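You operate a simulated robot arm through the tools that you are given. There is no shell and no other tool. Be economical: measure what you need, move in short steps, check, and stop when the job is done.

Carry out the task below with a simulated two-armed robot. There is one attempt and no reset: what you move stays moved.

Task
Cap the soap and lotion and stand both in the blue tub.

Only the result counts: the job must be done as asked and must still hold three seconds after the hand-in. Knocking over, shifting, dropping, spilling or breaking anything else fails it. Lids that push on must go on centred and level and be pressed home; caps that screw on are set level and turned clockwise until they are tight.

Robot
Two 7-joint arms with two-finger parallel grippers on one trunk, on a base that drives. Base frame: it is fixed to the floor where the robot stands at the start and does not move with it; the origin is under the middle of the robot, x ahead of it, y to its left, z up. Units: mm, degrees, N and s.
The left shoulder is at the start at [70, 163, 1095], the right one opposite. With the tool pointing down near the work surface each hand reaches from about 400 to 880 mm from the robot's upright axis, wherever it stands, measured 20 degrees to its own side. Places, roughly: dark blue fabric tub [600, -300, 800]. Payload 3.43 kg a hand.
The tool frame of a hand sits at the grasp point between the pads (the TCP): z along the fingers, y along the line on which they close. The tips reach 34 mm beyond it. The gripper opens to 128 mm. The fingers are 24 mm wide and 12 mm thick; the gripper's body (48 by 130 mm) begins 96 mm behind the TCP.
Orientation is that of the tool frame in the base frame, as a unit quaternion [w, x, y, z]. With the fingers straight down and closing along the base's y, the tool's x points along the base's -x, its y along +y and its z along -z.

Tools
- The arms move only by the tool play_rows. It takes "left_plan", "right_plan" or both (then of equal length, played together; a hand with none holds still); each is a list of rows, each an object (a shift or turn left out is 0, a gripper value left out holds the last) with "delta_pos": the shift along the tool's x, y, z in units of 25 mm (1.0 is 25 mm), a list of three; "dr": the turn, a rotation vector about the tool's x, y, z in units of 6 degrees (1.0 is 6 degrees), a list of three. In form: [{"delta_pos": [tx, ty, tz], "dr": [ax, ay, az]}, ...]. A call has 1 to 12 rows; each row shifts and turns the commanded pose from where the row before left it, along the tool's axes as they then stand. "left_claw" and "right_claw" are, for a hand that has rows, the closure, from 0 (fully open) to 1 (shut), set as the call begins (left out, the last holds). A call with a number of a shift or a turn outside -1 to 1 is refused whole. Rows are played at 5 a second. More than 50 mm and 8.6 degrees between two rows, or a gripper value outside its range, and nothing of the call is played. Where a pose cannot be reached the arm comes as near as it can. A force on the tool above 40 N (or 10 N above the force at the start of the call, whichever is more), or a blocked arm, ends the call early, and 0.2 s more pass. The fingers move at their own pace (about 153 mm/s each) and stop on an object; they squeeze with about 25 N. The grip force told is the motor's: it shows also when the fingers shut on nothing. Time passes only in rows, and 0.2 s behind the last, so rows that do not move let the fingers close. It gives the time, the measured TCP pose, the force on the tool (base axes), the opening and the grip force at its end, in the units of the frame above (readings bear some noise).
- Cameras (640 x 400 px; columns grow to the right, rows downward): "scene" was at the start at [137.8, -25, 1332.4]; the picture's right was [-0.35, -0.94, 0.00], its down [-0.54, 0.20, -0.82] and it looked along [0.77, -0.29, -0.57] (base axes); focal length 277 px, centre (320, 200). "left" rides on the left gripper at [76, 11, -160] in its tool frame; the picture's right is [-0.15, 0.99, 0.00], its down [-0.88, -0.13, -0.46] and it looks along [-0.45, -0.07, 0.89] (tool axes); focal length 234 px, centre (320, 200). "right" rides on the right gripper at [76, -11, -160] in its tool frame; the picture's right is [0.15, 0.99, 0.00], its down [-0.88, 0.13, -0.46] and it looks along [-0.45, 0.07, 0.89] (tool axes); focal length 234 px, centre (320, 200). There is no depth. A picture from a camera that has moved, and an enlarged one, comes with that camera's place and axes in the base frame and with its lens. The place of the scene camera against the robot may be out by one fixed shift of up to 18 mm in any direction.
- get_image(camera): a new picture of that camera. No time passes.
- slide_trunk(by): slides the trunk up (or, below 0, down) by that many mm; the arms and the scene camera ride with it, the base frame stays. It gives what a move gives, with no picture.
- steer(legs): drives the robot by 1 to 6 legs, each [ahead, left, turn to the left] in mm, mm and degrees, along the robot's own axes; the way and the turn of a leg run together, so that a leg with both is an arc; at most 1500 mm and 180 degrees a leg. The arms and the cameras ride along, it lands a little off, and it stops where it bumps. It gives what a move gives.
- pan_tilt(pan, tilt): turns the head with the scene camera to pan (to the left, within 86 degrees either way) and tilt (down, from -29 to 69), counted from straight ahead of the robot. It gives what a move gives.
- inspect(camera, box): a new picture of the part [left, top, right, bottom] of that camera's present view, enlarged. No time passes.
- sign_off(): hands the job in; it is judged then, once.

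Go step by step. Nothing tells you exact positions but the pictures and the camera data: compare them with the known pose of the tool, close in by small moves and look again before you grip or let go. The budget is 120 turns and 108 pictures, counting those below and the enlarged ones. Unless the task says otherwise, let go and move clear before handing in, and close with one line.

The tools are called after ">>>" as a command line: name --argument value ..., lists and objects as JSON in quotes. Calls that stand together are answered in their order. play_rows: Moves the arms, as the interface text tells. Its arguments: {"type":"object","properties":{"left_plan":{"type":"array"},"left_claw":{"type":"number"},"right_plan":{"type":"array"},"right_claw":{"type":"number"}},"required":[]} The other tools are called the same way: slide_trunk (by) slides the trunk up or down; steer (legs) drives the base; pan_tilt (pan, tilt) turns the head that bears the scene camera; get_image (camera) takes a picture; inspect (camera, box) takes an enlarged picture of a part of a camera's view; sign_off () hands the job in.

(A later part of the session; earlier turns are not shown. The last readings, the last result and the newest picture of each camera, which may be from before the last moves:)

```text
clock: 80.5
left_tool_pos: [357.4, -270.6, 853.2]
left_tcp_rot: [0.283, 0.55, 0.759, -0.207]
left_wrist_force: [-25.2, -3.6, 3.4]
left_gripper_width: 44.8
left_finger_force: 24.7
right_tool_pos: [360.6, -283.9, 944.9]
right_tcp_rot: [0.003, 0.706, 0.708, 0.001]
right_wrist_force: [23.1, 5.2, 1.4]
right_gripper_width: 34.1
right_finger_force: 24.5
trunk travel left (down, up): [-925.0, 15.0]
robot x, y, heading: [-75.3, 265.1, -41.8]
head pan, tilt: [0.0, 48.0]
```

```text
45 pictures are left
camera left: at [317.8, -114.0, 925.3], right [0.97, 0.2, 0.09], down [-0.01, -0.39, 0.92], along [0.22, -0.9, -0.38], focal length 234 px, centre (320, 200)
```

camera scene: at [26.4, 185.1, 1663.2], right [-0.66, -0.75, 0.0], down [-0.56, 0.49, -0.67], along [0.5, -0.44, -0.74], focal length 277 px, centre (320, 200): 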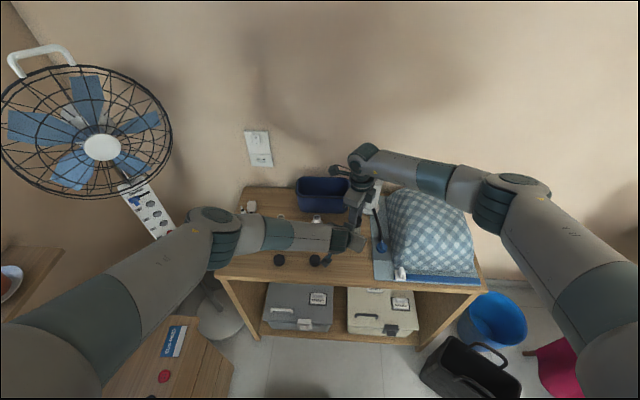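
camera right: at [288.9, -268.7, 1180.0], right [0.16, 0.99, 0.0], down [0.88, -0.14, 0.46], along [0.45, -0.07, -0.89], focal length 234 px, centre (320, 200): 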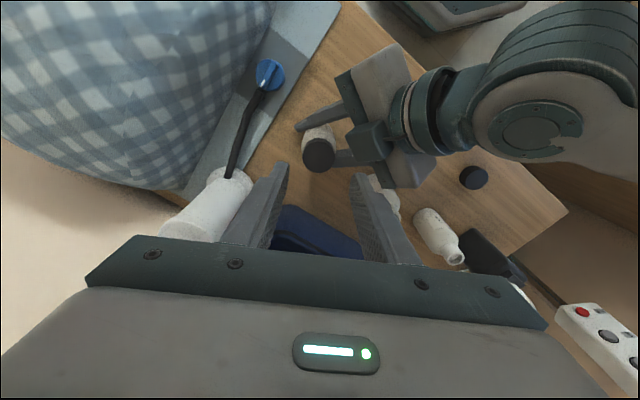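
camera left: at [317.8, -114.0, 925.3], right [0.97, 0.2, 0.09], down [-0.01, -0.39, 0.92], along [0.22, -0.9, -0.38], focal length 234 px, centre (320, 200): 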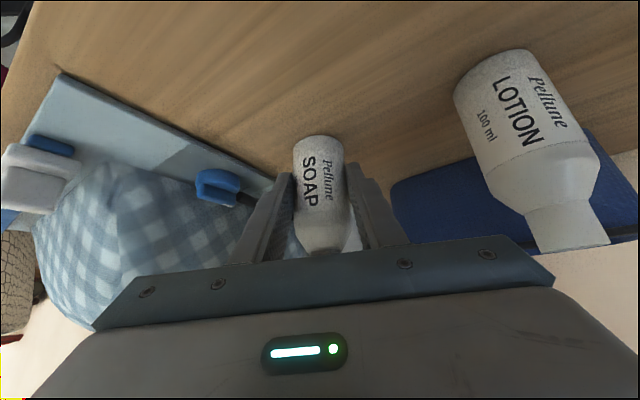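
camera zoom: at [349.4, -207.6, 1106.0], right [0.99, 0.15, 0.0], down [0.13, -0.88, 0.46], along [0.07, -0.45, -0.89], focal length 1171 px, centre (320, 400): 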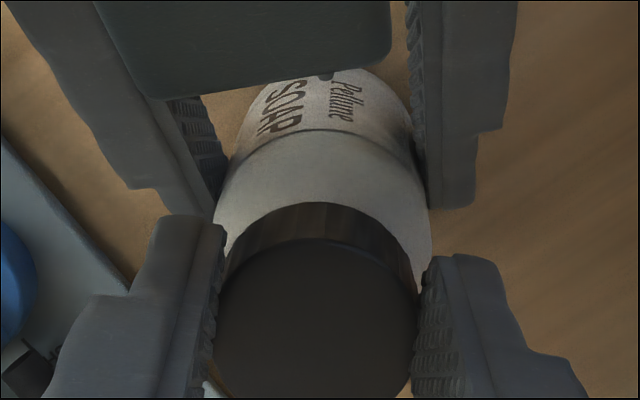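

The lateral force pattern tells me the cap centre is ~4–5 mm forward of my grasp axis (a camera bias I can now correct). Release, lift, wind back and recentre on about [365.8,-285].

>>> play_rows --right_plan '[{}, {}, {"delta_pos": [0, 0, -1]}, {"delta_pos": [0, 0, -1]}, {"delta_pos": [0, 0, -1]}, {"dr": [0, 0, -1]}, {"dr": [0, 0, -1]}, {"dr": [0, 0, -1]}, {"dr": [0, 0, -1]}, {"dr": [0, 0, -1]}, {"dr": [0, 0, -1]}]' --right_claw 0.65

>>> play_rows --right_plan '[{"dr": [0, 0, -1]}, {"dr": [0, 0, -1]}, {"dr": [0, 0, -1]}, {"dr": [0, 0, -1]}, {}]'

>>> inspect --camera "right" --box '[290, 120, 350, 180]'

>>> inspect --camera "scene" --box '[340, 205, 380, 230]'

```text
clock: 82.9
left_tool_pos: [362.1, -270.8, 852.5]
left_tcp_rot: [0.284, 0.549, 0.759, -0.205]
left_wrist_force: [1.0, 0.5, 2.9]
left_gripper_width: 43.9
left_finger_force: 24.9
right_tool_pos: [362.4, -283.6, 1019.5]
right_tcp_rot: [0.0, 0.45, 0.893, -0.001]
right_wrist_force: [0.2, 0.2, 0.5]
right_gripper_width: 45.1
right_finger_force: 0.1
trunk travel left (down, up): [-925.0, 15.0]
robot x, y, heading: [-76.5, 266.4, -41.8]
head pan, tilt: [0.0, 48.0]
```

```text
clock: 84.1
left_tool_pos: [361.6, -271.0, 853.8]
left_tcp_rot: [0.284, 0.548, 0.759, -0.206]
left_wrist_force: [1.9, 0.6, 2.3]
left_gripper_width: 43.7
left_finger_force: 25.3
right_tool_pos: [361.9, -285.3, 1020.4]
right_tcp_rot: [0.0, 0.256, 0.967, 0.0]
right_wrist_force: [0.1, 0.7, -0.2]
right_gripper_width: 44.8
right_finger_force: 0.1
trunk travel left (down, up): [-925.0, 15.0]
robot x, y, heading: [-73.3, 262.4, -41.6]
head pan, tilt: [0.0, 48.0]
```

```text
6.67 times, centred on (320, 150) of right
camera zoom: at [289.9, -256.1, 1180.4], right [0.36, 0.93, 0.0], down [0.83, -0.32, 0.46], along [0.42, -0.16, -0.89], focal length 1561 px, centre (320, 533)
```

zoom: 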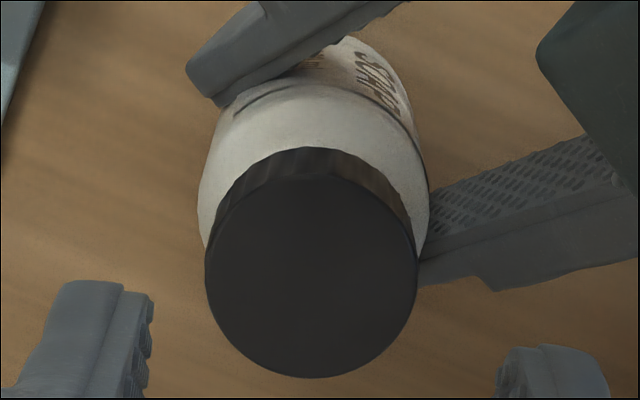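

```text
16.00 times, centred on (360, 218) of scene
camera zoom: at [26.5, 185.2, 1663.1], right [-0.66, -0.75, 0.0], down [-0.56, 0.49, -0.67], along [0.5, -0.44, -0.74], focal length 4433 px, centre (-320, -80)
```

zoom: 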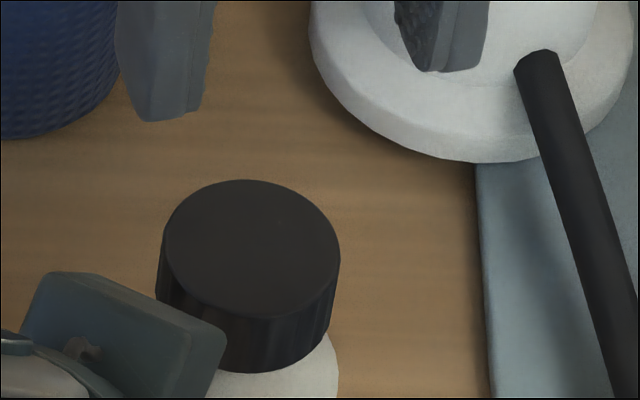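

The cap now sits low against the shoulder (top ≈ 925). Recentring 5 mm forward, gripping lower and turning.

>>> play_rows --right_plan '[{"delta_pos": [-0.196, -0.04, 0.9]}, {"delta_pos": [0, 0, 0.9]}, {"delta_pos": [0, 0, 0.8]}, {"delta_pos": [0, 0, 0.6]}, {}]'

>>> play_rows --right_plan '[{}, {}, {}]' --right_claw 1

>>> play_rows --right_plan '[{"dr": [0, 0, 1]}, {"dr": [0, 0, 1]}, {"dr": [0, 0, 1]}, {"dr": [0, 0, 1]}, {"dr": [0, 0, 1]}]'

>>> play_rows --right_plan '[{"dr": [0, 0, 1]}, {"dr": [0, 0, 1]}, {"dr": [0, 0, 1]}, {"dr": [0, 0, 1]}, {"dr": [0, 0, 1]}]'

>>> inspect --camera "left" --box '[240, 120, 400, 270]'

```text
clock: 85.3
left_tool_pos: [361.2, -271.0, 853.7]
left_tcp_rot: [0.284, 0.549, 0.759, -0.205]
left_wrist_force: [-0.7, 0.8, 2.0]
left_gripper_width: 43.6
left_finger_force: 24.7
right_tool_pos: [364.9, -286.9, 938.9]
right_tcp_rot: [0.001, 0.255, 0.967, -0.001]
right_wrist_force: [-0.1, -0.5, 0.3]
right_gripper_width: 44.8
right_finger_force: 0.1
trunk travel left (down, up): [-925.0, 15.0]
robot x, y, heading: [-73.9, 266.5, -41.6]
head pan, tilt: [0.0, 48.0]
```

```text
clock: 86.1
left_tool_pos: [361.4, -269.9, 852.0]
left_tcp_rot: [0.284, 0.548, 0.76, -0.205]
left_wrist_force: [-0.6, 0.8, 2.6]
left_gripper_width: 43.8
left_finger_force: 24.9
right_tool_pos: [364.8, -288.2, 938.8]
right_tcp_rot: [-0.001, 0.257, 0.967, 0.0]
right_wrist_force: [0.2, -0.7, 0.0]
right_gripper_width: 34.3
right_finger_force: 25.2
trunk travel left (down, up): [-925.0, 15.0]
robot x, y, heading: [-74.8, 265.3, -41.9]
head pan, tilt: [0.0, 48.0]
```

```text
clock: 87.3
left_tool_pos: [361.3, -271.8, 853.2]
left_tcp_rot: [0.284, 0.548, 0.759, -0.206]
left_wrist_force: [-3.2, -4.3, 1.0]
left_gripper_width: 43.6
left_finger_force: 24.5
right_tool_pos: [365.2, -286.2, 938.8]
right_tcp_rot: [-0.001, 0.498, 0.867, 0.001]
right_wrist_force: [3.7, 4.4, 0.3]
right_gripper_width: 34.4
right_finger_force: 25.1
trunk travel left (down, up): [-925.0, 15.0]
robot x, y, heading: [-78.0, 267.1, -41.6]
head pan, tilt: [0.0, 48.0]
```

```text
clock: 88.5
left_tool_pos: [360.9, -270.6, 853.8]
left_tcp_rot: [0.283, 0.549, 0.759, -0.206]
left_wrist_force: [-8.9, -10.0, 1.1]
left_gripper_width: 44.1
left_finger_force: 24.6
right_tool_pos: [365.9, -286.4, 940.3]
right_tcp_rot: [0.0, 0.705, 0.709, 0.001]
right_wrist_force: [8.5, 10.5, -1.3]
right_gripper_width: 34.4
right_finger_force: 24.7
trunk travel left (down, up): [-925.0, 15.0]
robot x, y, heading: [-71.3, 265.1, -41.6]
head pan, tilt: [0.0, 48.0]
```

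```text
2.67 times, centred on (320, 195) of left
camera zoom: at [320.1, -114.2, 924.9], right [0.97, 0.2, 0.1], down [-0.01, -0.39, 0.92], along [0.23, -0.9, -0.38], focal length 624 px, centre (320, 213)
```

zoom: 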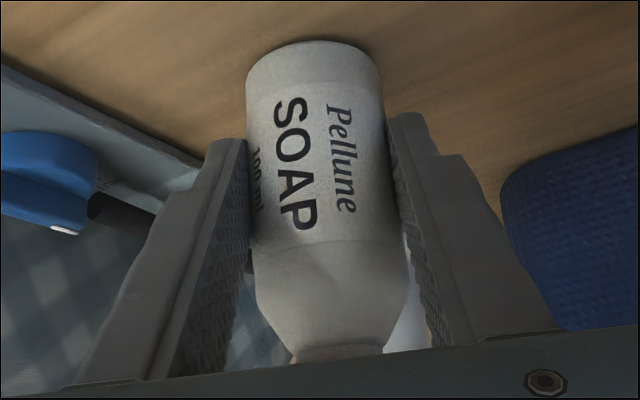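

Forces are much lower now. Continuing the turn and comparing the label position to see whether the bottle rotates with the cap.

>>> play_rows --right_plan '[{"dr": [0, 0, 1]}, {"dr": [0, 0, 1]}, {"dr": [0, 0, 1]}, {"dr": [0, 0, 1]}, {"dr": [0, 0, 1]}, {"dr": [0, 0, 1]}, {"dr": [0, 0, 1]}]'

>>> inspect --camera "left" --box '[240, 120, 400, 270]'

```text
clock: 90.1
left_tool_pos: [358.7, -270.3, 853.0]
left_tcp_rot: [0.284, 0.548, 0.759, -0.206]
left_wrist_force: [-19.1, 3.3, 5.0]
left_gripper_width: 45.6
left_finger_force: 24.8
right_tool_pos: [366.0, -289.8, 940.8]
right_tcp_rot: [0.001, 0.913, 0.408, 0.0]
right_wrist_force: [16.5, -2.7, -0.2]
right_gripper_width: 35.0
right_finger_force: 25.5
trunk travel left (down, up): [-925.0, 15.0]
robot x, y, heading: [-74.6, 264.6, -41.8]
head pan, tilt: [0.0, 48.0]
```

```text
2.67 times, centred on (320, 195) of left
camera zoom: at [319.3, -113.3, 924.8], right [0.97, 0.2, 0.1], down [-0.01, -0.39, 0.92], along [0.23, -0.9, -0.38], focal length 624 px, centre (320, 213)
```

zoom: 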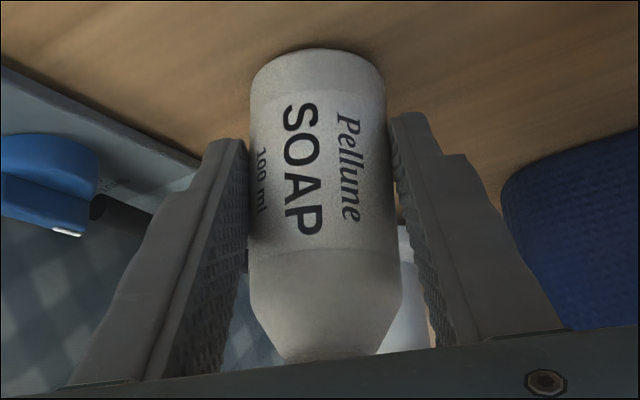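

The bottle starts to twist with the cap, suggesting it is getting tight. Release and inspect the cap's seat.

>>> play_rows --right_plan '[{}, {}, {"delta_pos": [0, 0, -1]}, {"delta_pos": [0, 0, -1]}, {"delta_pos": [0, 0, -1]}, {"dr": [0, 0, -1]}, {"dr": [0, 0, -1]}, {"dr": [0, 0, -1]}, {"dr": [0, 0, -1]}, {"dr": [0, 0, -1]}, {"dr": [0, 0, -1]}]' --right_claw 0.65

>>> play_rows --right_plan '[{"dr": [0, 0, -1]}, {"dr": [0, 0, -1]}, {"dr": [0, 0, -1]}, {"dr": [0, 0, -1]}, {"dr": [0, 0, -1]}, {"dr": [0, 0, -1]}, {"dr": [0, 0, -1]}, {"dr": [0, 0, -1]}, {"dr": [0, 0, -1]}, {"dr": [0, 0, -1]}, {"dr": [0, 0, -1]}]' --left_plan '[{}, {}, {}, {}, {}, {}, {}, {}, {}, {}, {}]' --left_claw 0.55

>>> inspect --camera "right" --box '[290, 120, 350, 180]'

>>> inspect --camera "left" --box '[240, 120, 400, 270]'

>>> inspect --camera "scene" --box '[340, 205, 380, 230]'

```text
clock: 92.5
left_tool_pos: [361.9, -270.4, 852.7]
left_tcp_rot: [0.284, 0.549, 0.759, -0.205]
left_wrist_force: [0.1, 0.2, -0.4]
left_gripper_width: 44.4
left_finger_force: 25.2
right_tool_pos: [366.2, -288.1, 1014.8]
right_tcp_rot: [0.0, 0.741, 0.672, 0.001]
right_wrist_force: [0.1, 0.0, -0.3]
right_gripper_width: 44.6
right_finger_force: 0.0
trunk travel left (down, up): [-925.0, 15.0]
robot x, y, heading: [-72.0, 267.6, -41.5]
head pan, tilt: [0.0, 48.0]
```

```text
clock: 94.9
left_tool_pos: [362.7, -270.7, 853.4]
left_tcp_rot: [0.284, 0.549, 0.759, -0.206]
left_wrist_force: [-0.3, -0.1, 0.1]
left_gripper_width: 57.6
left_finger_force: 0.0
right_tool_pos: [365.4, -288.1, 1014.8]
right_tcp_rot: [-0.001, 0.256, 0.967, 0.0]
right_wrist_force: [0.6, 0.0, -0.8]
right_gripper_width: 44.9
right_finger_force: 0.1
trunk travel left (down, up): [-925.0, 15.0]
robot x, y, heading: [-74.0, 266.6, -41.6]
head pan, tilt: [0.0, 48.0]
```

```text
6.67 times, centred on (320, 150) of right
camera zoom: at [293.9, -259.5, 1175.4], right [0.36, 0.93, 0.0], down [0.83, -0.32, 0.46], along [0.42, -0.16, -0.89], focal length 1561 px, centre (320, 533)
```

zoom: 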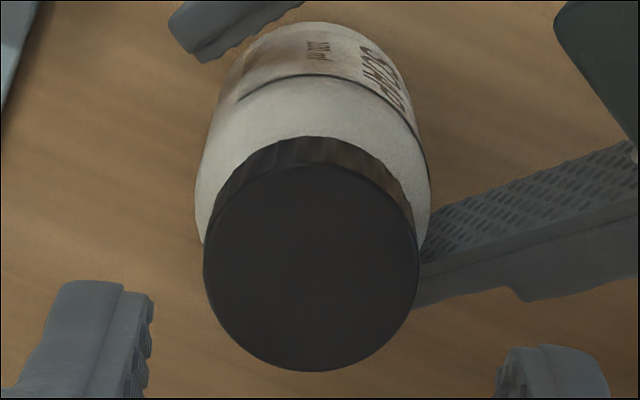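

```text
2.67 times, centred on (320, 195) of left
camera zoom: at [320.9, -113.7, 924.8], right [0.97, 0.21, 0.1], down [-0.01, -0.39, 0.92], along [0.23, -0.9, -0.38], focal length 624 px, centre (320, 213)
```

zoom: 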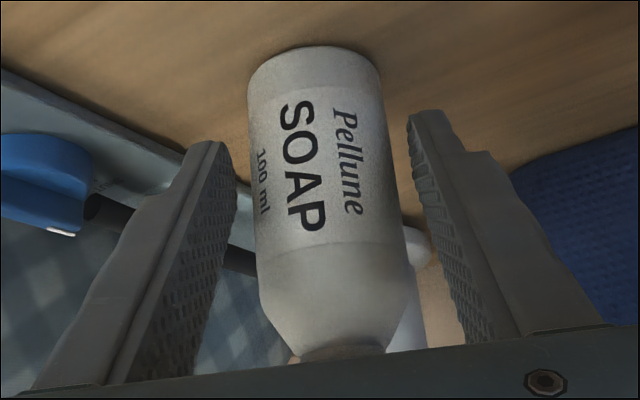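

```text
16.00 times, centred on (360, 218) of scene
camera zoom: at [26.7, 184.8, 1663.1], right [-0.66, -0.75, 0.0], down [-0.56, 0.49, -0.67], along [0.5, -0.44, -0.74], focal length 4433 px, centre (-320, -80)
```

zoom: 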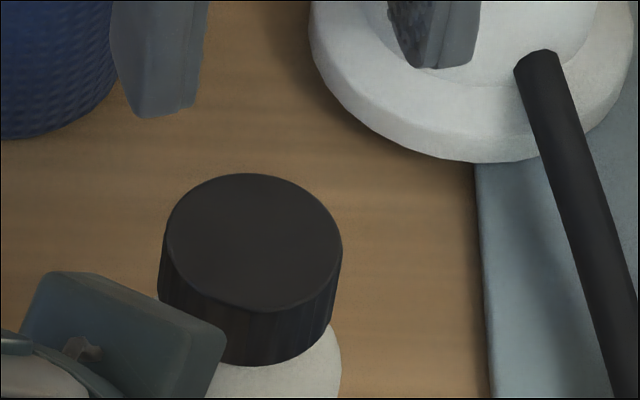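

I'll back the left hand off 80 mm; its camera then gives a near-side view of how far down the cap is.

>>> play_rows --left_plan '[{"delta_pos": [0, 0, -0.8]}, {"delta_pos": [0, 0, -0.8]}, {"delta_pos": [0, 0, -0.8]}, {"delta_pos": [0, 0, -0.8]}]'

>>> inspect --camera "left" --box '[260, 100, 380, 240]'

```text
clock: 95.9
left_tool_pos: [345.3, -220.4, 913.6]
left_tcp_rot: [0.284, 0.549, 0.759, -0.205]
left_wrist_force: [-0.7, -0.3, 0.4]
left_gripper_width: 57.6
left_finger_force: 0.0
right_tool_pos: [365.9, -286.7, 1014.5]
right_tcp_rot: [0.001, 0.256, 0.967, 0.0]
right_wrist_force: [-0.1, -0.1, -0.7]
right_gripper_width: 44.9
right_finger_force: 0.2
trunk travel left (down, up): [-925.0, 15.0]
robot x, y, heading: [-77.5, 266.8, -41.6]
head pan, tilt: [0.0, 48.0]
```

```text
2.86 times, centred on (320, 170) of left
camera zoom: at [304.6, -63.4, 985.2], right [0.97, 0.21, 0.1], down [-0.01, -0.39, 0.92], along [0.23, -0.9, -0.38], focal length 669 px, centre (320, 286)
```

zoom: 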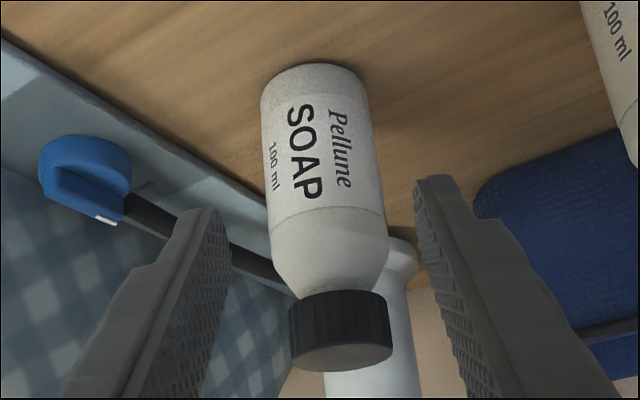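

The cap is level and down at the shoulder. One more centred grip and turn to make sure it is tight: regrip with the left first.

>>> play_rows --left_plan '[{"delta_pos": [0, 0, 0.8]}, {"delta_pos": [0, 0, 0.8]}, {"delta_pos": [0, 0, 0.8]}, {"delta_pos": [0, 0, 0.9]}, {}]'

>>> play_rows --left_plan '[{}, {}, {}, {}, {}]' --right_plan '[{"delta_pos": [-0.14, -0.03, 0.9]}, {"delta_pos": [0, 0, 0.9]}, {"delta_pos": [0, 0, 0.8]}, {"delta_pos": [0, 0, 0.6]}, {}]' --left_claw 1

>>> play_rows --right_plan '[{}, {}, {}]' --right_claw 1

>>> inspect --camera "left" --box '[240, 120, 400, 270]'

>>> play_rows --right_plan '[{"dr": [0, 0, 1]}, {"dr": [0, 0, 1]}, {"dr": [0, 0, 1]}, {"dr": [0, 0, 1]}, {"dr": [0, 0, 1]}, {"dr": [0, 0, 1]}, {"dr": [0, 0, 1]}, {"dr": [0, 0, 1]}, {"dr": [0, 0, 1]}, {"dr": [0, 0, 1]}]'

>>> inspect --camera "left" --box '[240, 120, 400, 270]'

```text
clock: 97.1
left_tool_pos: [362.4, -272.4, 851.1]
left_tcp_rot: [0.284, 0.548, 0.76, -0.205]
left_wrist_force: [0.5, 0.0, -0.1]
left_gripper_width: 57.6
left_finger_force: 0.0
right_tool_pos: [367.0, -287.3, 1015.1]
right_tcp_rot: [0.0, 0.257, 0.967, 0.0]
right_wrist_force: [-0.4, 0.2, -0.6]
right_gripper_width: 44.5
right_finger_force: 0.1
trunk travel left (down, up): [-925.0, 15.0]
robot x, y, heading: [-73.8, 265.2, -41.8]
head pan, tilt: [0.0, 48.0]
```

```text
clock: 98.3
left_tool_pos: [361.9, -272.4, 851.6]
left_tcp_rot: [0.283, 0.549, 0.76, -0.205]
left_wrist_force: [-0.3, 0.5, 1.2]
left_gripper_width: 43.9
left_finger_force: 24.9
right_tool_pos: [368.4, -288.6, 935.4]
right_tcp_rot: [0.0, 0.257, 0.966, 0.0]
right_wrist_force: [-0.1, 0.2, 0.0]
right_gripper_width: 44.9
right_finger_force: 0.1
trunk travel left (down, up): [-925.0, 15.0]
robot x, y, heading: [-72.3, 260.9, -41.4]
head pan, tilt: [0.0, 48.0]
```

```text
clock: 99.1
left_tool_pos: [361.0, -272.1, 850.8]
left_tcp_rot: [0.285, 0.548, 0.759, -0.205]
left_wrist_force: [1.6, 4.1, 3.4]
left_gripper_width: 44.0
left_finger_force: 25.3
right_tool_pos: [367.5, -290.5, 935.4]
right_tcp_rot: [-0.001, 0.257, 0.966, -0.001]
right_wrist_force: [-0.8, -5.7, -0.6]
right_gripper_width: 34.3
right_finger_force: 24.8
trunk travel left (down, up): [-925.0, 15.0]
robot x, y, heading: [-72.7, 268.1, -41.7]
head pan, tilt: [0.0, 48.0]
```

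```text
2.67 times, centred on (320, 195) of left
camera zoom: at [321.1, -115.1, 922.9], right [0.97, 0.21, 0.1], down [-0.01, -0.39, 0.92], along [0.23, -0.9, -0.38], focal length 624 px, centre (320, 213)
```

zoom: 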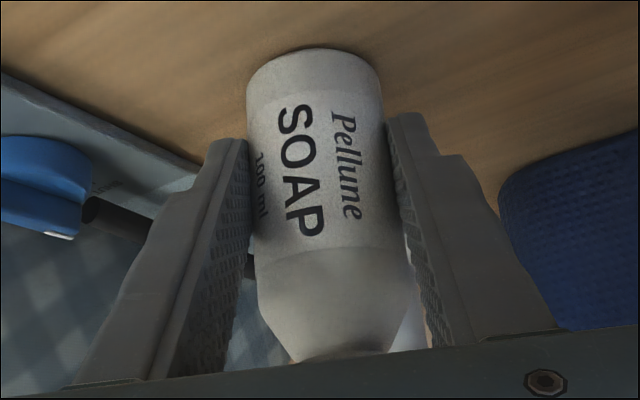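

```text
clock: 101.3
left_tool_pos: [361.7, -273.0, 850.9]
left_tcp_rot: [0.284, 0.548, 0.76, -0.204]
left_wrist_force: [1.1, -0.6, -0.3]
left_gripper_width: 44.0
left_finger_force: 25.2
right_tool_pos: [368.9, -289.5, 934.1]
right_tcp_rot: [0.0, 0.705, 0.709, 0.0]
right_wrist_force: [-0.5, 0.0, 0.9]
right_gripper_width: 34.7
right_finger_force: 25.1
trunk travel left (down, up): [-925.0, 15.0]
robot x, y, heading: [-72.1, 262.8, -41.6]
head pan, tilt: [0.0, 48.0]
```

```text
2.67 times, centred on (320, 195) of left
camera zoom: at [320.8, -115.4, 922.9], right [0.97, 0.21, 0.1], down [-0.01, -0.39, 0.92], along [0.23, -0.9, -0.38], focal length 624 px, centre (320, 213)
```

zoom: 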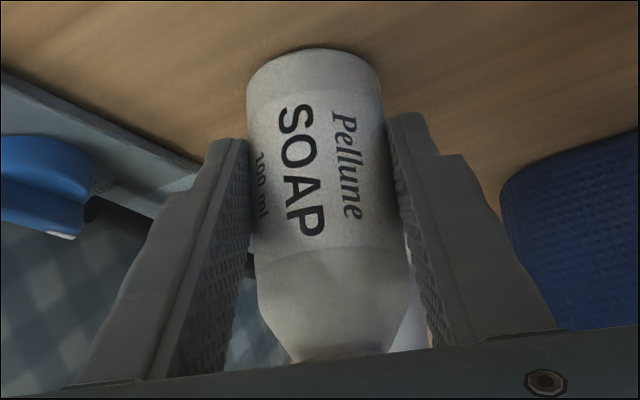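

Now perfectly centred: no side force, bottle steady. Continuing to turn.

>>> play_rows --right_plan '[{"dr": [0, 0, 1]}, {"dr": [0, 0, 1]}, {"dr": [0, 0, 1]}, {"dr": [0, 0, 1]}, {"dr": [0, 0, 1]}, {"dr": [0, 0, 1]}, {"dr": [0, 0, 1]}, {"dr": [0, 0, 1]}, {"dr": [0, 0, 1]}, {"dr": [0, 0, 1]}]'

>>> inspect --camera "left" --box '[240, 120, 400, 270]'

```text
clock: 103.5
left_tool_pos: [361.4, -272.8, 851.6]
left_tcp_rot: [0.283, 0.549, 0.759, -0.205]
left_wrist_force: [-6.5, 1.5, 0.9]
left_gripper_width: 44.4
left_finger_force: 24.6
right_tool_pos: [367.8, -289.7, 935.5]
right_tcp_rot: [0.0, 0.966, 0.26, 0.0]
right_wrist_force: [4.4, -1.0, 0.7]
right_gripper_width: 34.1
right_finger_force: 24.7
trunk travel left (down, up): [-925.0, 15.0]
robot x, y, heading: [-72.9, 265.0, -41.8]
head pan, tilt: [0.0, 48.0]
```

```text
2.67 times, centred on (320, 195) of left
camera zoom: at [320.6, -115.2, 922.9], right [0.97, 0.21, 0.1], down [-0.01, -0.39, 0.92], along [0.23, -0.9, -0.38], focal length 624 px, centre (320, 213)
```

zoom: 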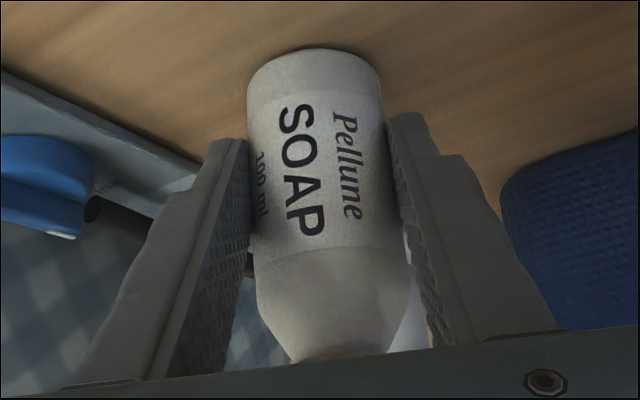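

Bottle steady. I'll do another full regrip cycle with the same centring.

>>> play_rows --right_plan '[{}, {}, {"delta_pos": [0, 0, -1]}, {"delta_pos": [0, 0, -0.6]}, {"dr": [0, 0, -1]}, {"dr": [0, 0, -1]}, {"dr": [0, 0, -1]}, {"dr": [0, 0, -1]}, {"dr": [0, 0, -1]}, {"dr": [0, 0, -1]}, {"dr": [0, 0, -1]}, {"dr": [0, 0, -1]}]' --right_claw 0.66

>>> play_rows --right_plan '[{"dr": [0, 0, -1]}, {"dr": [0, 0, -1]}, {"dr": [0, 0, -1]}, {"dr": [0, 0, -1]}, {"dr": [0, 0, -1]}, {"dr": [0, 0, -1]}, {"dr": [0, 0, -1]}, {"dr": [0, 0, -1]}, {"dr": [0, 0, -1]}, {"dr": [0, 0, -1]}, {"dr": [0, 0, -1]}, {"dr": [0, 0, -1]}]'

>>> play_rows --right_plan '[{"delta_pos": [0, 0, 0.8]}, {"delta_pos": [0, 0, 0.8]}, {}]'

>>> play_rows --right_plan '[{}, {}, {}]' --right_claw 1

>>> play_rows --right_plan '[{"dr": [0, 0, 1]}, {"dr": [0, 0, 1]}, {"dr": [0, 0, 1]}, {"dr": [0, 0, 1]}, {"dr": [0, 0, 1]}, {"dr": [0, 0, 1]}, {"dr": [0, 0, 1]}, {"dr": [0, 0, 1]}, {"dr": [0, 0, 1]}, {"dr": [0, 0, 1]}]'

>>> play_rows --right_plan '[{"dr": [0, 0, 1]}, {"dr": [0, 0, 1]}, {"dr": [0, 0, 1]}, {"dr": [0, 0, 1]}, {"dr": [0, 0, 1]}, {"dr": [0, 0, 1]}, {"dr": [0, 0, 1]}, {"dr": [0, 0, 1]}, {"dr": [0, 0, 1]}, {"dr": [0, 0, 1]}, {"dr": [0, 0, 1]}, {"dr": [0, 0, 1]}]'

>>> inspect --camera "left" --box '[240, 120, 400, 270]'

```text
clock: 106.1
left_tool_pos: [361.7, -272.0, 850.3]
left_tcp_rot: [0.284, 0.548, 0.76, -0.204]
left_wrist_force: [1.0, 0.6, 0.7]
left_gripper_width: 43.9
left_finger_force: 25.1
right_tool_pos: [367.9, -289.4, 974.7]
right_tcp_rot: [0.0, 0.774, 0.633, 0.001]
right_wrist_force: [-0.1, -0.4, 0.4]
right_gripper_width: 43.3
right_finger_force: 0.1
trunk travel left (down, up): [-925.0, 15.0]
robot x, y, heading: [-74.9, 264.5, -41.3]
head pan, tilt: [0.0, 48.0]
```

```text
clock: 108.7
left_tool_pos: [362.1, -272.5, 852.1]
left_tcp_rot: [0.285, 0.547, 0.76, -0.204]
left_wrist_force: [1.0, 0.3, -0.7]
left_gripper_width: 44.1
left_finger_force: 24.8
right_tool_pos: [367.9, -289.3, 974.5]
right_tcp_rot: [0.001, 0.255, 0.967, 0.0]
right_wrist_force: [0.1, 0.2, 0.2]
right_gripper_width: 43.5
right_finger_force: 0.0
trunk travel left (down, up): [-925.0, 15.0]
robot x, y, heading: [-75.3, 264.6, -41.9]
head pan, tilt: [0.0, 48.0]
```

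```text
clock: 109.5
left_tool_pos: [362.0, -272.4, 851.6]
left_tcp_rot: [0.284, 0.548, 0.76, -0.204]
left_wrist_force: [-0.2, -0.3, 0.0]
left_gripper_width: 44.0
left_finger_force: 25.1
right_tool_pos: [369.1, -290.8, 933.5]
right_tcp_rot: [0.0, 0.257, 0.967, 0.0]
right_wrist_force: [0.1, 0.0, -0.3]
right_gripper_width: 43.4
right_finger_force: 0.1
trunk travel left (down, up): [-925.0, 15.0]
robot x, y, heading: [-72.7, 267.4, -41.7]
head pan, tilt: [0.0, 48.0]
```

```text
clock: 110.3
left_tool_pos: [362.7, -273.0, 850.6]
left_tcp_rot: [0.284, 0.549, 0.759, -0.205]
left_wrist_force: [-0.1, 0.4, 0.1]
left_gripper_width: 44.0
left_finger_force: 24.6
right_tool_pos: [368.7, -290.1, 934.1]
right_tcp_rot: [0.0, 0.255, 0.967, 0.0]
right_wrist_force: [1.0, -0.3, 0.8]
right_gripper_width: 34.7
right_finger_force: 25.3
trunk travel left (down, up): [-925.0, 15.0]
robot x, y, heading: [-75.1, 262.5, -41.7]
head pan, tilt: [0.0, 48.0]
```

```text
clock: 112.5
left_tool_pos: [361.6, -271.8, 851.6]
left_tcp_rot: [0.283, 0.549, 0.759, -0.205]
left_wrist_force: [-0.6, -1.6, 0.8]
left_gripper_width: 43.8
left_finger_force: 25.0
right_tool_pos: [366.9, -290.8, 934.1]
right_tcp_rot: [0.0, 0.705, 0.709, 0.0]
right_wrist_force: [0.8, 1.2, -1.2]
right_gripper_width: 34.5
right_finger_force: 25.2
trunk travel left (down, up): [-925.0, 15.0]
robot x, y, heading: [-76.4, 263.8, -41.5]
head pan, tilt: [0.0, 48.0]
```

```text
clock: 115.1
left_tool_pos: [361.6, -272.9, 850.9]
left_tcp_rot: [0.283, 0.549, 0.759, -0.205]
left_wrist_force: [-7.0, 4.4, 3.2]
left_gripper_width: 43.9
left_finger_force: 25.1
right_tool_pos: [368.6, -291.4, 935.9]
right_tcp_rot: [0.001, 0.987, 0.158, -0.001]
right_wrist_force: [5.7, -4.2, -0.9]
right_gripper_width: 34.6
right_finger_force: 25.2
trunk travel left (down, up): [-925.0, 15.0]
robot x, y, heading: [-76.8, 261.1, -41.5]
head pan, tilt: [0.0, 48.0]
```

```text
2.67 times, centred on (320, 195) of left
camera zoom: at [320.7, -115.1, 922.9], right [0.97, 0.21, 0.1], down [-0.01, -0.39, 0.92], along [0.23, -0.9, -0.38], focal length 624 px, centre (320, 213)
```

zoom: 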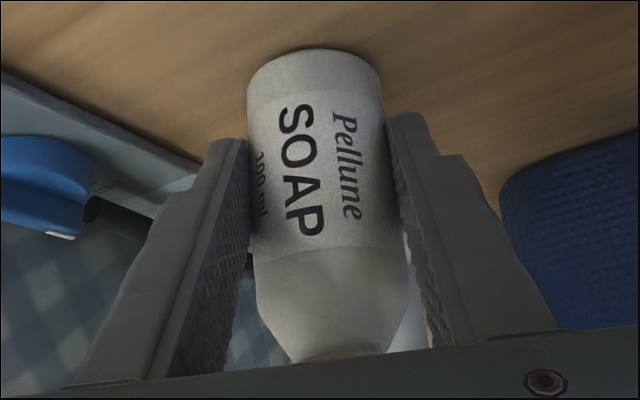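

Release and check the cap from the side again.

>>> play_rows --right_plan '[{}, {}, {"delta_pos": [0, 0, -1]}, {"delta_pos": [0, 0, -1]}, {"delta_pos": [0, 0, -1]}, {"delta_pos": [0, 0, -1]}]' --right_claw 0.66

>>> play_rows --left_plan '[{}, {}, {}, {"delta_pos": [0, 0, -0.8]}, {"delta_pos": [0, 0, -0.8]}, {"delta_pos": [0, 0, -0.8]}, {"delta_pos": [0, 0, -0.9]}, {}]' --left_claw 0.55

>>> inspect --camera "left" --box '[280, 170, 360, 240]'

>>> get_image --camera "left"

```text
clock: 116.5
left_tool_pos: [362.7, -272.9, 851.7]
left_tcp_rot: [0.284, 0.548, 0.759, -0.205]
left_wrist_force: [0.2, 0.5, 1.6]
left_gripper_width: 44.2
left_finger_force: 24.8
right_tool_pos: [368.0, -288.8, 1035.8]
right_tcp_rot: [-0.001, 0.987, 0.159, 0.0]
right_wrist_force: [0.0, -0.9, 0.1]
right_gripper_width: 43.7
right_finger_force: 0.1
trunk travel left (down, up): [-925.0, 15.0]
robot x, y, heading: [-76.0, 262.8, -41.4]
head pan, tilt: [0.0, 48.0]
```

```text
clock: 118.3
left_tool_pos: [345.8, -221.2, 913.3]
left_tcp_rot: [0.284, 0.548, 0.759, -0.204]
left_wrist_force: [-0.1, 0.6, -0.6]
left_gripper_width: 57.9
left_finger_force: 0.0
right_tool_pos: [369.0, -289.8, 1036.6]
right_tcp_rot: [0.0, 0.987, 0.159, 0.0]
right_wrist_force: [0.4, -0.1, 0.9]
right_gripper_width: 43.4
right_finger_force: 0.0
trunk travel left (down, up): [-925.0, 15.0]
robot x, y, heading: [-74.0, 266.3, -41.7]
head pan, tilt: [0.0, 48.0]
```

```text
5.71 times, centred on (320, 205) of left
camera zoom: at [304.4, -63.9, 985.1], right [0.97, 0.21, 0.1], down [-0.01, -0.39, 0.92], along [0.23, -0.9, -0.38], focal length 1338 px, centre (320, 171)
```

zoom: 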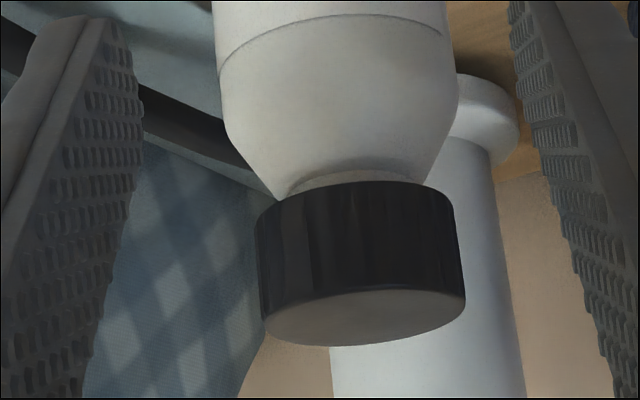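

```text
31 pictures are left
camera left: at [304.4, -63.9, 985.1], right [0.97, 0.21, 0.1], down [-0.01, -0.39, 0.92], along [0.23, -0.9, -0.38], focal length 234 px, centre (320, 200)
```

left: 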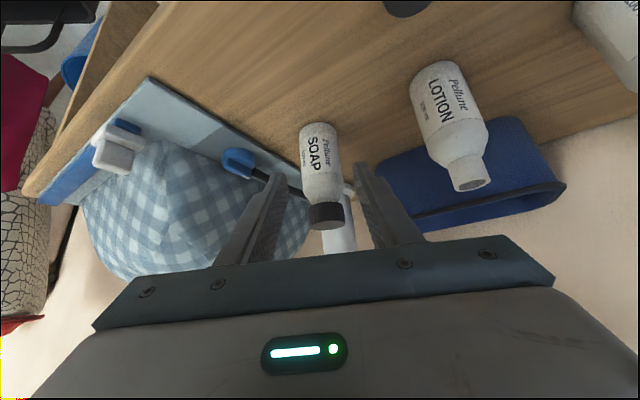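

The neck gap is unchanged after the last 240° of turning, so the soap cap is tight, level and centred. Now I'll wind the wrist back and survey the tub.

>>> play_rows --right_plan '[{"dr": [0, 0, -1]}, {"dr": [0, 0, -1]}, {"dr": [0, 0, -1]}, {"dr": [0, 0, -1]}, {"dr": [0, 0, -1]}, {"dr": [0, 0, -1]}, {"dr": [0, 0, -1]}, {"dr": [0, 0, -1]}, {"dr": [0, 0, -1]}, {"dr": [0, 0, -1]}, {"dr": [0, 0, -1]}, {"dr": [0, 0, -1]}]'

>>> play_rows --right_plan '[{"dr": [0, 0, -1]}, {"dr": [0, 0, -1]}, {"dr": [0, 0, -1]}, {"dr": [0, 0, -1]}, {"dr": [0, 0, -1]}, {"dr": [0, 0, -1]}, {"dr": [0, 0, -1]}, {"dr": [0, 0, -1]}, {}]' --right_claw 0.58

>>> inspect --camera "scene" --box '[280, 165, 400, 240]'

>>> inspect --camera "right" --box '[260, 110, 420, 220]'

```text
clock: 120.9
left_tool_pos: [345.9, -220.8, 912.6]
left_tcp_rot: [0.284, 0.549, 0.759, -0.204]
left_wrist_force: [-1.3, -0.1, -0.5]
left_gripper_width: 57.8
left_finger_force: 0.0
right_tool_pos: [367.9, -290.7, 1035.1]
right_tcp_rot: [-0.001, 0.705, 0.709, 0.0]
right_wrist_force: [0.4, -0.7, -0.2]
right_gripper_width: 43.8
right_finger_force: 0.0
trunk travel left (down, up): [-925.0, 15.0]
robot x, y, heading: [-76.3, 265.9, -41.6]
head pan, tilt: [0.0, 48.0]
```

```text
clock: 122.9
left_tool_pos: [345.2, -221.8, 913.1]
left_tcp_rot: [0.284, 0.549, 0.759, -0.205]
left_wrist_force: [-0.3, -0.1, -0.8]
left_gripper_width: 57.7
left_finger_force: 0.0
right_tool_pos: [367.0, -290.2, 1034.4]
right_tcp_rot: [0.0, 0.356, 0.935, 0.0]
right_wrist_force: [0.3, 0.4, 0.2]
right_gripper_width: 54.0
right_finger_force: 0.1
trunk travel left (down, up): [-925.0, 15.0]
robot x, y, heading: [-73.4, 262.8, -41.8]
head pan, tilt: [0.0, 48.0]
```

```text
5.33 times, centred on (340, 202) of scene
camera zoom: at [26.7, 184.8, 1663.1], right [-0.66, -0.75, 0.0], down [-0.56, 0.49, -0.67], along [0.5, -0.44, -0.74], focal length 1478 px, centre (213, 187)
```

zoom: 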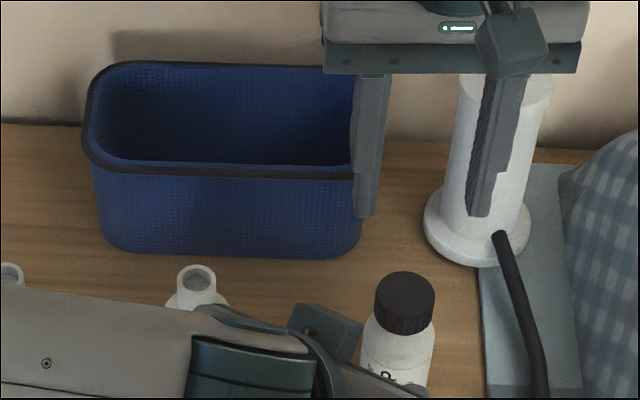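

```text
3.64 times, centred on (340, 165) of right
camera zoom: at [303.7, -247.6, 1195.4], right [0.55, 0.84, 0.0], down [0.75, -0.49, 0.46], along [0.38, -0.25, -0.89], focal length 852 px, centre (247, 327)
```

zoom: 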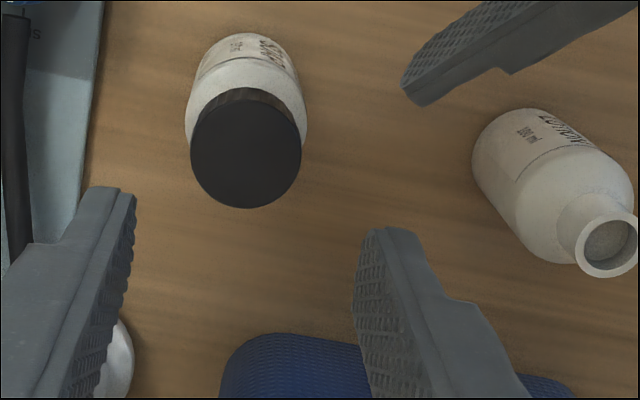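

Tub rim spans roughly 590–697 ahead, 47–241 left (table frame), height ≈ 905. I'll grip the soap by its tightened cap and lift it a little to verify it holds.

>>> play_rows --right_plan '[{"delta_pos": [-0.08, 0, 1]}, {"delta_pos": [0, 0, 1]}, {"delta_pos": [0, 0, 1]}, {"delta_pos": [0, 0, 0.98]}, {}]'

>>> play_rows --right_plan '[{}, {}, {}, {"delta_pos": [0, 0, -0.5]}, {"delta_pos": [0, 0, -0.5]}, {}]' --right_claw 1

>>> inspect --camera "left" --box '[260, 100, 380, 240]'

```text
clock: 124.1
left_tool_pos: [344.7, -220.8, 913.0]
left_tcp_rot: [0.285, 0.548, 0.759, -0.205]
left_wrist_force: [-0.2, -0.5, 0.0]
left_gripper_width: 57.4
left_finger_force: 0.1
right_tool_pos: [369.3, -291.1, 936.0]
right_tcp_rot: [0.0, 0.356, 0.935, 0.0]
right_wrist_force: [-0.4, -0.1, -0.2]
right_gripper_width: 54.0
right_finger_force: 0.0
trunk travel left (down, up): [-925.0, 15.0]
robot x, y, heading: [-73.0, 264.6, -41.6]
head pan, tilt: [0.0, 48.0]
```

```text
clock: 125.5
left_tool_pos: [346.0, -220.9, 913.1]
left_tcp_rot: [0.283, 0.549, 0.759, -0.205]
left_wrist_force: [-0.1, -0.6, 0.6]
left_gripper_width: 57.4
left_finger_force: 0.0
right_tool_pos: [368.8, -291.7, 959.9]
right_tcp_rot: [-0.001, 0.355, 0.935, 0.0]
right_wrist_force: [0.5, 0.2, -0.8]
right_gripper_width: 34.4
right_finger_force: 25.2
trunk travel left (down, up): [-925.0, 15.0]
robot x, y, heading: [-74.5, 263.2, -41.9]
head pan, tilt: [0.0, 48.0]
```

```text
2.86 times, centred on (320, 170) of left
camera zoom: at [304.6, -64.1, 984.9], right [0.97, 0.21, 0.1], down [-0.01, -0.39, 0.92], along [0.23, -0.9, -0.38], focal length 669 px, centre (320, 286)
```

zoom: 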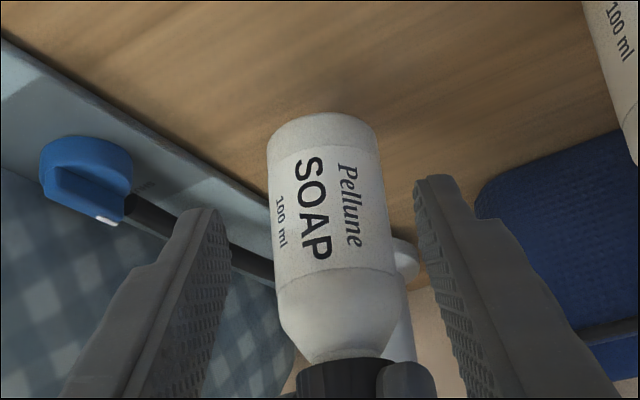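

The soap lifts cleanly by its cap. Now raising it and moving over the right part of the tub.

>>> play_rows --right_plan '[{"delta_pos": [0, 0, -1]}, {"delta_pos": [0, 0, -1]}, {"delta_pos": [0, 0, -1]}, {"delta_pos": [0, 0, -1]}, {"delta_pos": [0, 0, -1]}, {"delta_pos": [0, 0, -1]}, {"delta_pos": [-0.8, 0.49, 0]}, {"delta_pos": [-0.8, 0.49, 0]}, {"delta_pos": [-0.8, 0.49, 0]}, {"delta_pos": [-0.8, 0.49, 0]}, {"delta_pos": [-0.8, 0.49, 0]}, {"delta_pos": [-0.8, 0.49, 0]}]'

>>> play_rows --right_plan '[{"delta_pos": [-0.8, 0, 0]}, {"delta_pos": [-0.8, 0, 0]}, {"delta_pos": [-0.56, 0, 0]}, {}]'

>>> get_image --camera "right"

>>> get_image --camera "scene"

```text
clock: 128.1
left_tool_pos: [346.9, -220.8, 913.8]
left_tcp_rot: [0.284, 0.548, 0.759, -0.205]
left_wrist_force: [-0.2, -0.2, -0.3]
left_gripper_width: 57.5
left_finger_force: 0.1
right_tool_pos: [496.2, -310.4, 1112.1]
right_tcp_rot: [0.0, 0.355, 0.935, 0.0]
right_wrist_force: [-0.2, 0.2, -1.2]
right_gripper_width: 34.5
right_finger_force: 24.5
right hand out of reach, approached as far as the arm can: row 12
trunk travel left (down, up): [-925.0, 15.0]
robot x, y, heading: [-75.5, 266.1, -41.6]
head pan, tilt: [0.0, 48.0]
```

```text
clock: 129.1
left_tool_pos: [346.7, -220.8, 912.4]
left_tcp_rot: [0.284, 0.549, 0.759, -0.205]
left_wrist_force: [0.4, -0.3, 0.5]
left_gripper_width: 57.6
left_finger_force: 0.1
right_tool_pos: [494.7, -312.0, 1110.1]
right_tcp_rot: [0.0, 0.356, 0.934, 0.0]
right_wrist_force: [0.1, -0.3, -0.9]
right_gripper_width: 34.7
right_finger_force: 25.3
right hand out of reach, approached as far as the arm can: row 1, 2, 3
trunk travel left (down, up): [-925.0, 15.0]
robot x, y, heading: [-76.8, 265.3, -41.5]
head pan, tilt: [0.0, 48.0]
```

```text
27 pictures are left
camera right: at [430.6, -268.7, 1270.9], right [0.55, 0.84, 0.0], down [0.74, -0.49, 0.46], along [0.38, -0.25, -0.89], focal length 234 px, centre (320, 200)
```

right: 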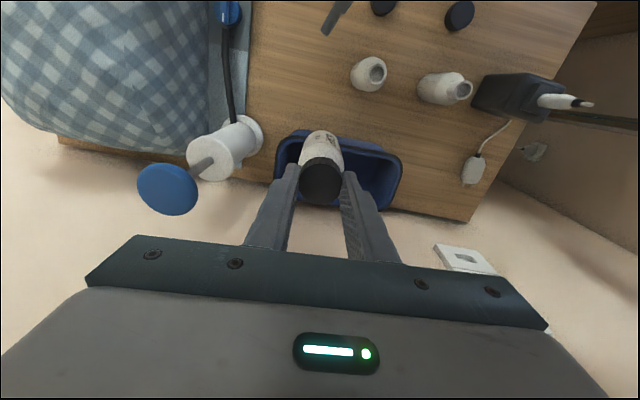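

```text
26 pictures are left
camera scene: at [27.1, 184.7, 1663.0], right [-0.66, -0.75, 0.0], down [-0.56, 0.49, -0.67], along [0.5, -0.44, -0.74], focal length 277 px, centre (320, 200)
```

scene: 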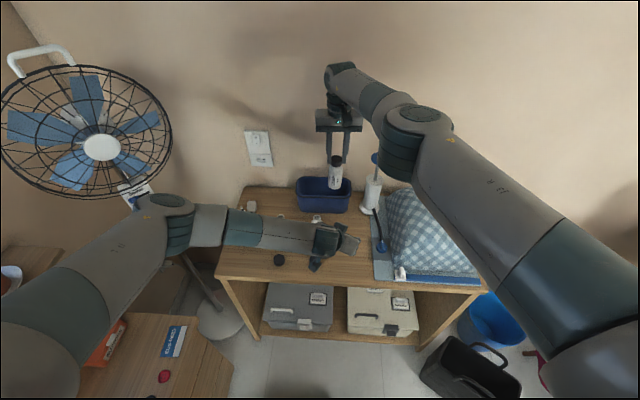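

The tub is slightly out of reach from here. I'll raise the left hand clear and drive 60 mm forward.

>>> play_rows --left_plan '[{"delta_pos": [-0.735, 0, -0.845]}, {"delta_pos": [-0.735, 0, -0.845]}, {"delta_pos": [-0.735, 0, -0.845]}, {"delta_pos": [-0.735, 0, -0.845]}, {"delta_pos": [-0.735, 0, -0.845]}]'

>>> steer --legs '[[60, 0, 0]]'

>>> get_image --camera "right"

```text
clock: 130.3
left_tool_pos: [345.0, -220.6, 1054.1]
left_tcp_rot: [0.284, 0.548, 0.76, -0.205]
left_wrist_force: [0.6, -0.7, 0.2]
left_gripper_width: 57.8
left_finger_force: 0.2
right_tool_pos: [494.0, -310.2, 1110.5]
right_tcp_rot: [-0.001, 0.357, 0.934, 0.0]
right_wrist_force: [-0.4, -0.8, -1.8]
right_gripper_width: 34.5
right_finger_force: 24.6
trunk travel left (down, up): [-925.0, 15.0]
robot x, y, heading: [-73.4, 261.1, -41.8]
head pan, tilt: [0.0, 48.0]
```

```text
clock: 131.3
left_tool_pos: [385.5, -256.7, 1059.1]
left_tcp_rot: [0.287, 0.549, 0.758, -0.205]
left_wrist_force: [-0.9, 0.2, 0.9]
left_gripper_width: 57.8
left_finger_force: 0.1
right_tool_pos: [533.1, -344.3, 1117.1]
right_tcp_rot: [0.003, 0.355, 0.935, -0.001]
right_wrist_force: [-0.8, 0.0, -0.3]
right_gripper_width: 34.1
right_finger_force: 24.9
trunk travel left (down, up): [-925.0, 15.0]
robot x, y, heading: [-31.7, 225.2, -41.6]
head pan, tilt: [0.0, 48.0]
```

```text
25 pictures are left
camera right: at [468.5, -302.0, 1276.8], right [0.55, 0.84, 0.0], down [0.74, -0.49, 0.46], along [0.39, -0.25, -0.89], focal length 234 px, centre (320, 200)
```

right: 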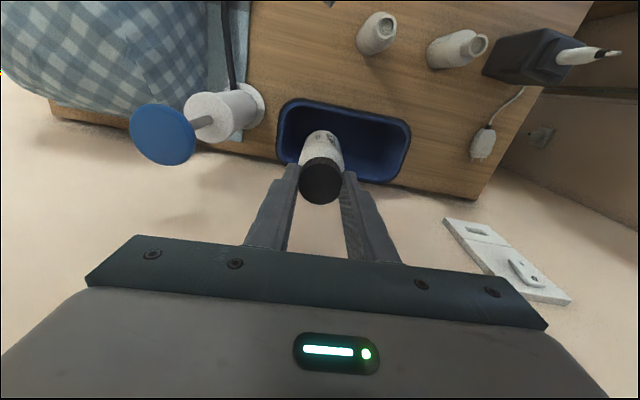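

The soap hangs over the tub's right half, clear of the walls. Lowering into it with a force watch.

>>> play_rows --right_plan '[{"delta_pos": [-0.2, 0, 0.6]}, {"delta_pos": [0, 0, 0.9]}, {"delta_pos": [0, 0, 0.9]}, {"delta_pos": [0, 0, 0.9]}, {"delta_pos": [0, 0, 0.9]}, {}]'

>>> get_image --camera "scene"

```text
clock: 132.7
left_tool_pos: [390.9, -261.1, 1052.7]
left_tcp_rot: [0.284, 0.548, 0.76, -0.205]
left_wrist_force: [0.0, -1.2, -0.5]
left_gripper_width: 57.6
left_finger_force: 0.1
right_tool_pos: [520.4, -341.8, 1013.3]
right_tcp_rot: [-0.001, 0.355, 0.935, 0.0]
right_wrist_force: [0.7, -0.4, -1.3]
right_gripper_width: 33.9
right_finger_force: 24.7
right hand out of reach, approached as far as the arm can: row 1, 2, 3, 4, 5
trunk travel left (down, up): [-925.0, 15.0]
robot x, y, heading: [-27.9, 224.3, -41.7]
head pan, tilt: [0.0, 48.0]
```

```text
24 pictures are left
camera scene: at [71.3, 145.2, 1663.0], right [-0.66, -0.75, 0.0], down [-0.56, 0.49, -0.67], along [0.5, -0.44, -0.74], focal length 277 px, centre (320, 200)
```

scene: 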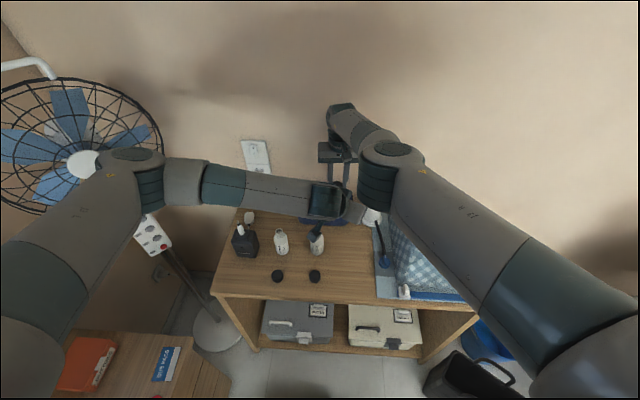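

Reach is limited with the trunk this high. I'll creep the base forward 16 mm to centre the bottle, then lower using the trunk.

>>> steer --legs '[[16, 0, 0]]'

>>> play_rows --right_plan '[{}]'

>>> inspect --camera "right" --box '[240, 80, 440, 220]'

```text
clock: 133.4
left_tool_pos: [400.1, -268.2, 1057.0]
left_tcp_rot: [0.285, 0.549, 0.759, -0.204]
left_wrist_force: [0.3, -0.3, -0.7]
left_gripper_width: 57.4
left_finger_force: 0.1
right_tool_pos: [530.3, -350.7, 1017.6]
right_tcp_rot: [0.002, 0.356, 0.935, 0.001]
right_wrist_force: [-1.1, 0.3, -0.7]
right_gripper_width: 34.3
right_finger_force: 24.4
trunk travel left (down, up): [-925.0, 15.0]
robot x, y, heading: [-19.7, 215.4, -41.6]
head pan, tilt: [0.0, 48.0]
```

```text
clock: 133.8
left_tool_pos: [404.1, -272.2, 1053.3]
left_tcp_rot: [0.283, 0.549, 0.759, -0.206]
left_wrist_force: [-0.5, -0.1, 0.2]
left_gripper_width: 57.8
left_finger_force: 0.1
right_tool_pos: [534.1, -354.1, 1012.3]
right_tcp_rot: [-0.001, 0.355, 0.935, 0.0]
right_wrist_force: [0.3, -0.1, -2.2]
right_gripper_width: 34.4
right_finger_force: 24.7
trunk travel left (down, up): [-925.0, 15.0]
robot x, y, heading: [-18.3, 215.8, -41.7]
head pan, tilt: [0.0, 48.0]
```

```text
2.86 times, centred on (340, 150) of right
camera zoom: at [469.3, -310.9, 1173.0], right [0.55, 0.84, 0.0], down [0.75, -0.49, 0.45], along [0.38, -0.25, -0.89], focal length 669 px, centre (263, 343)
```

zoom: 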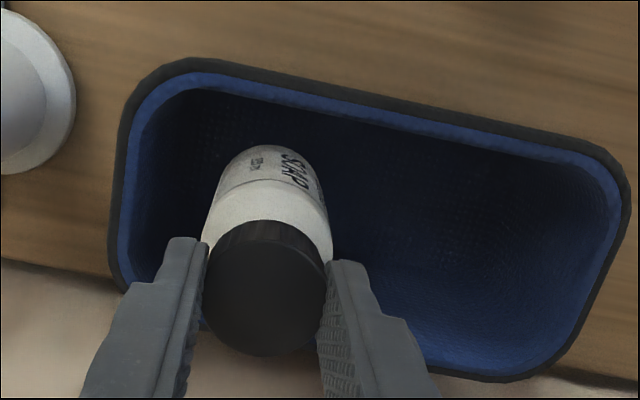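

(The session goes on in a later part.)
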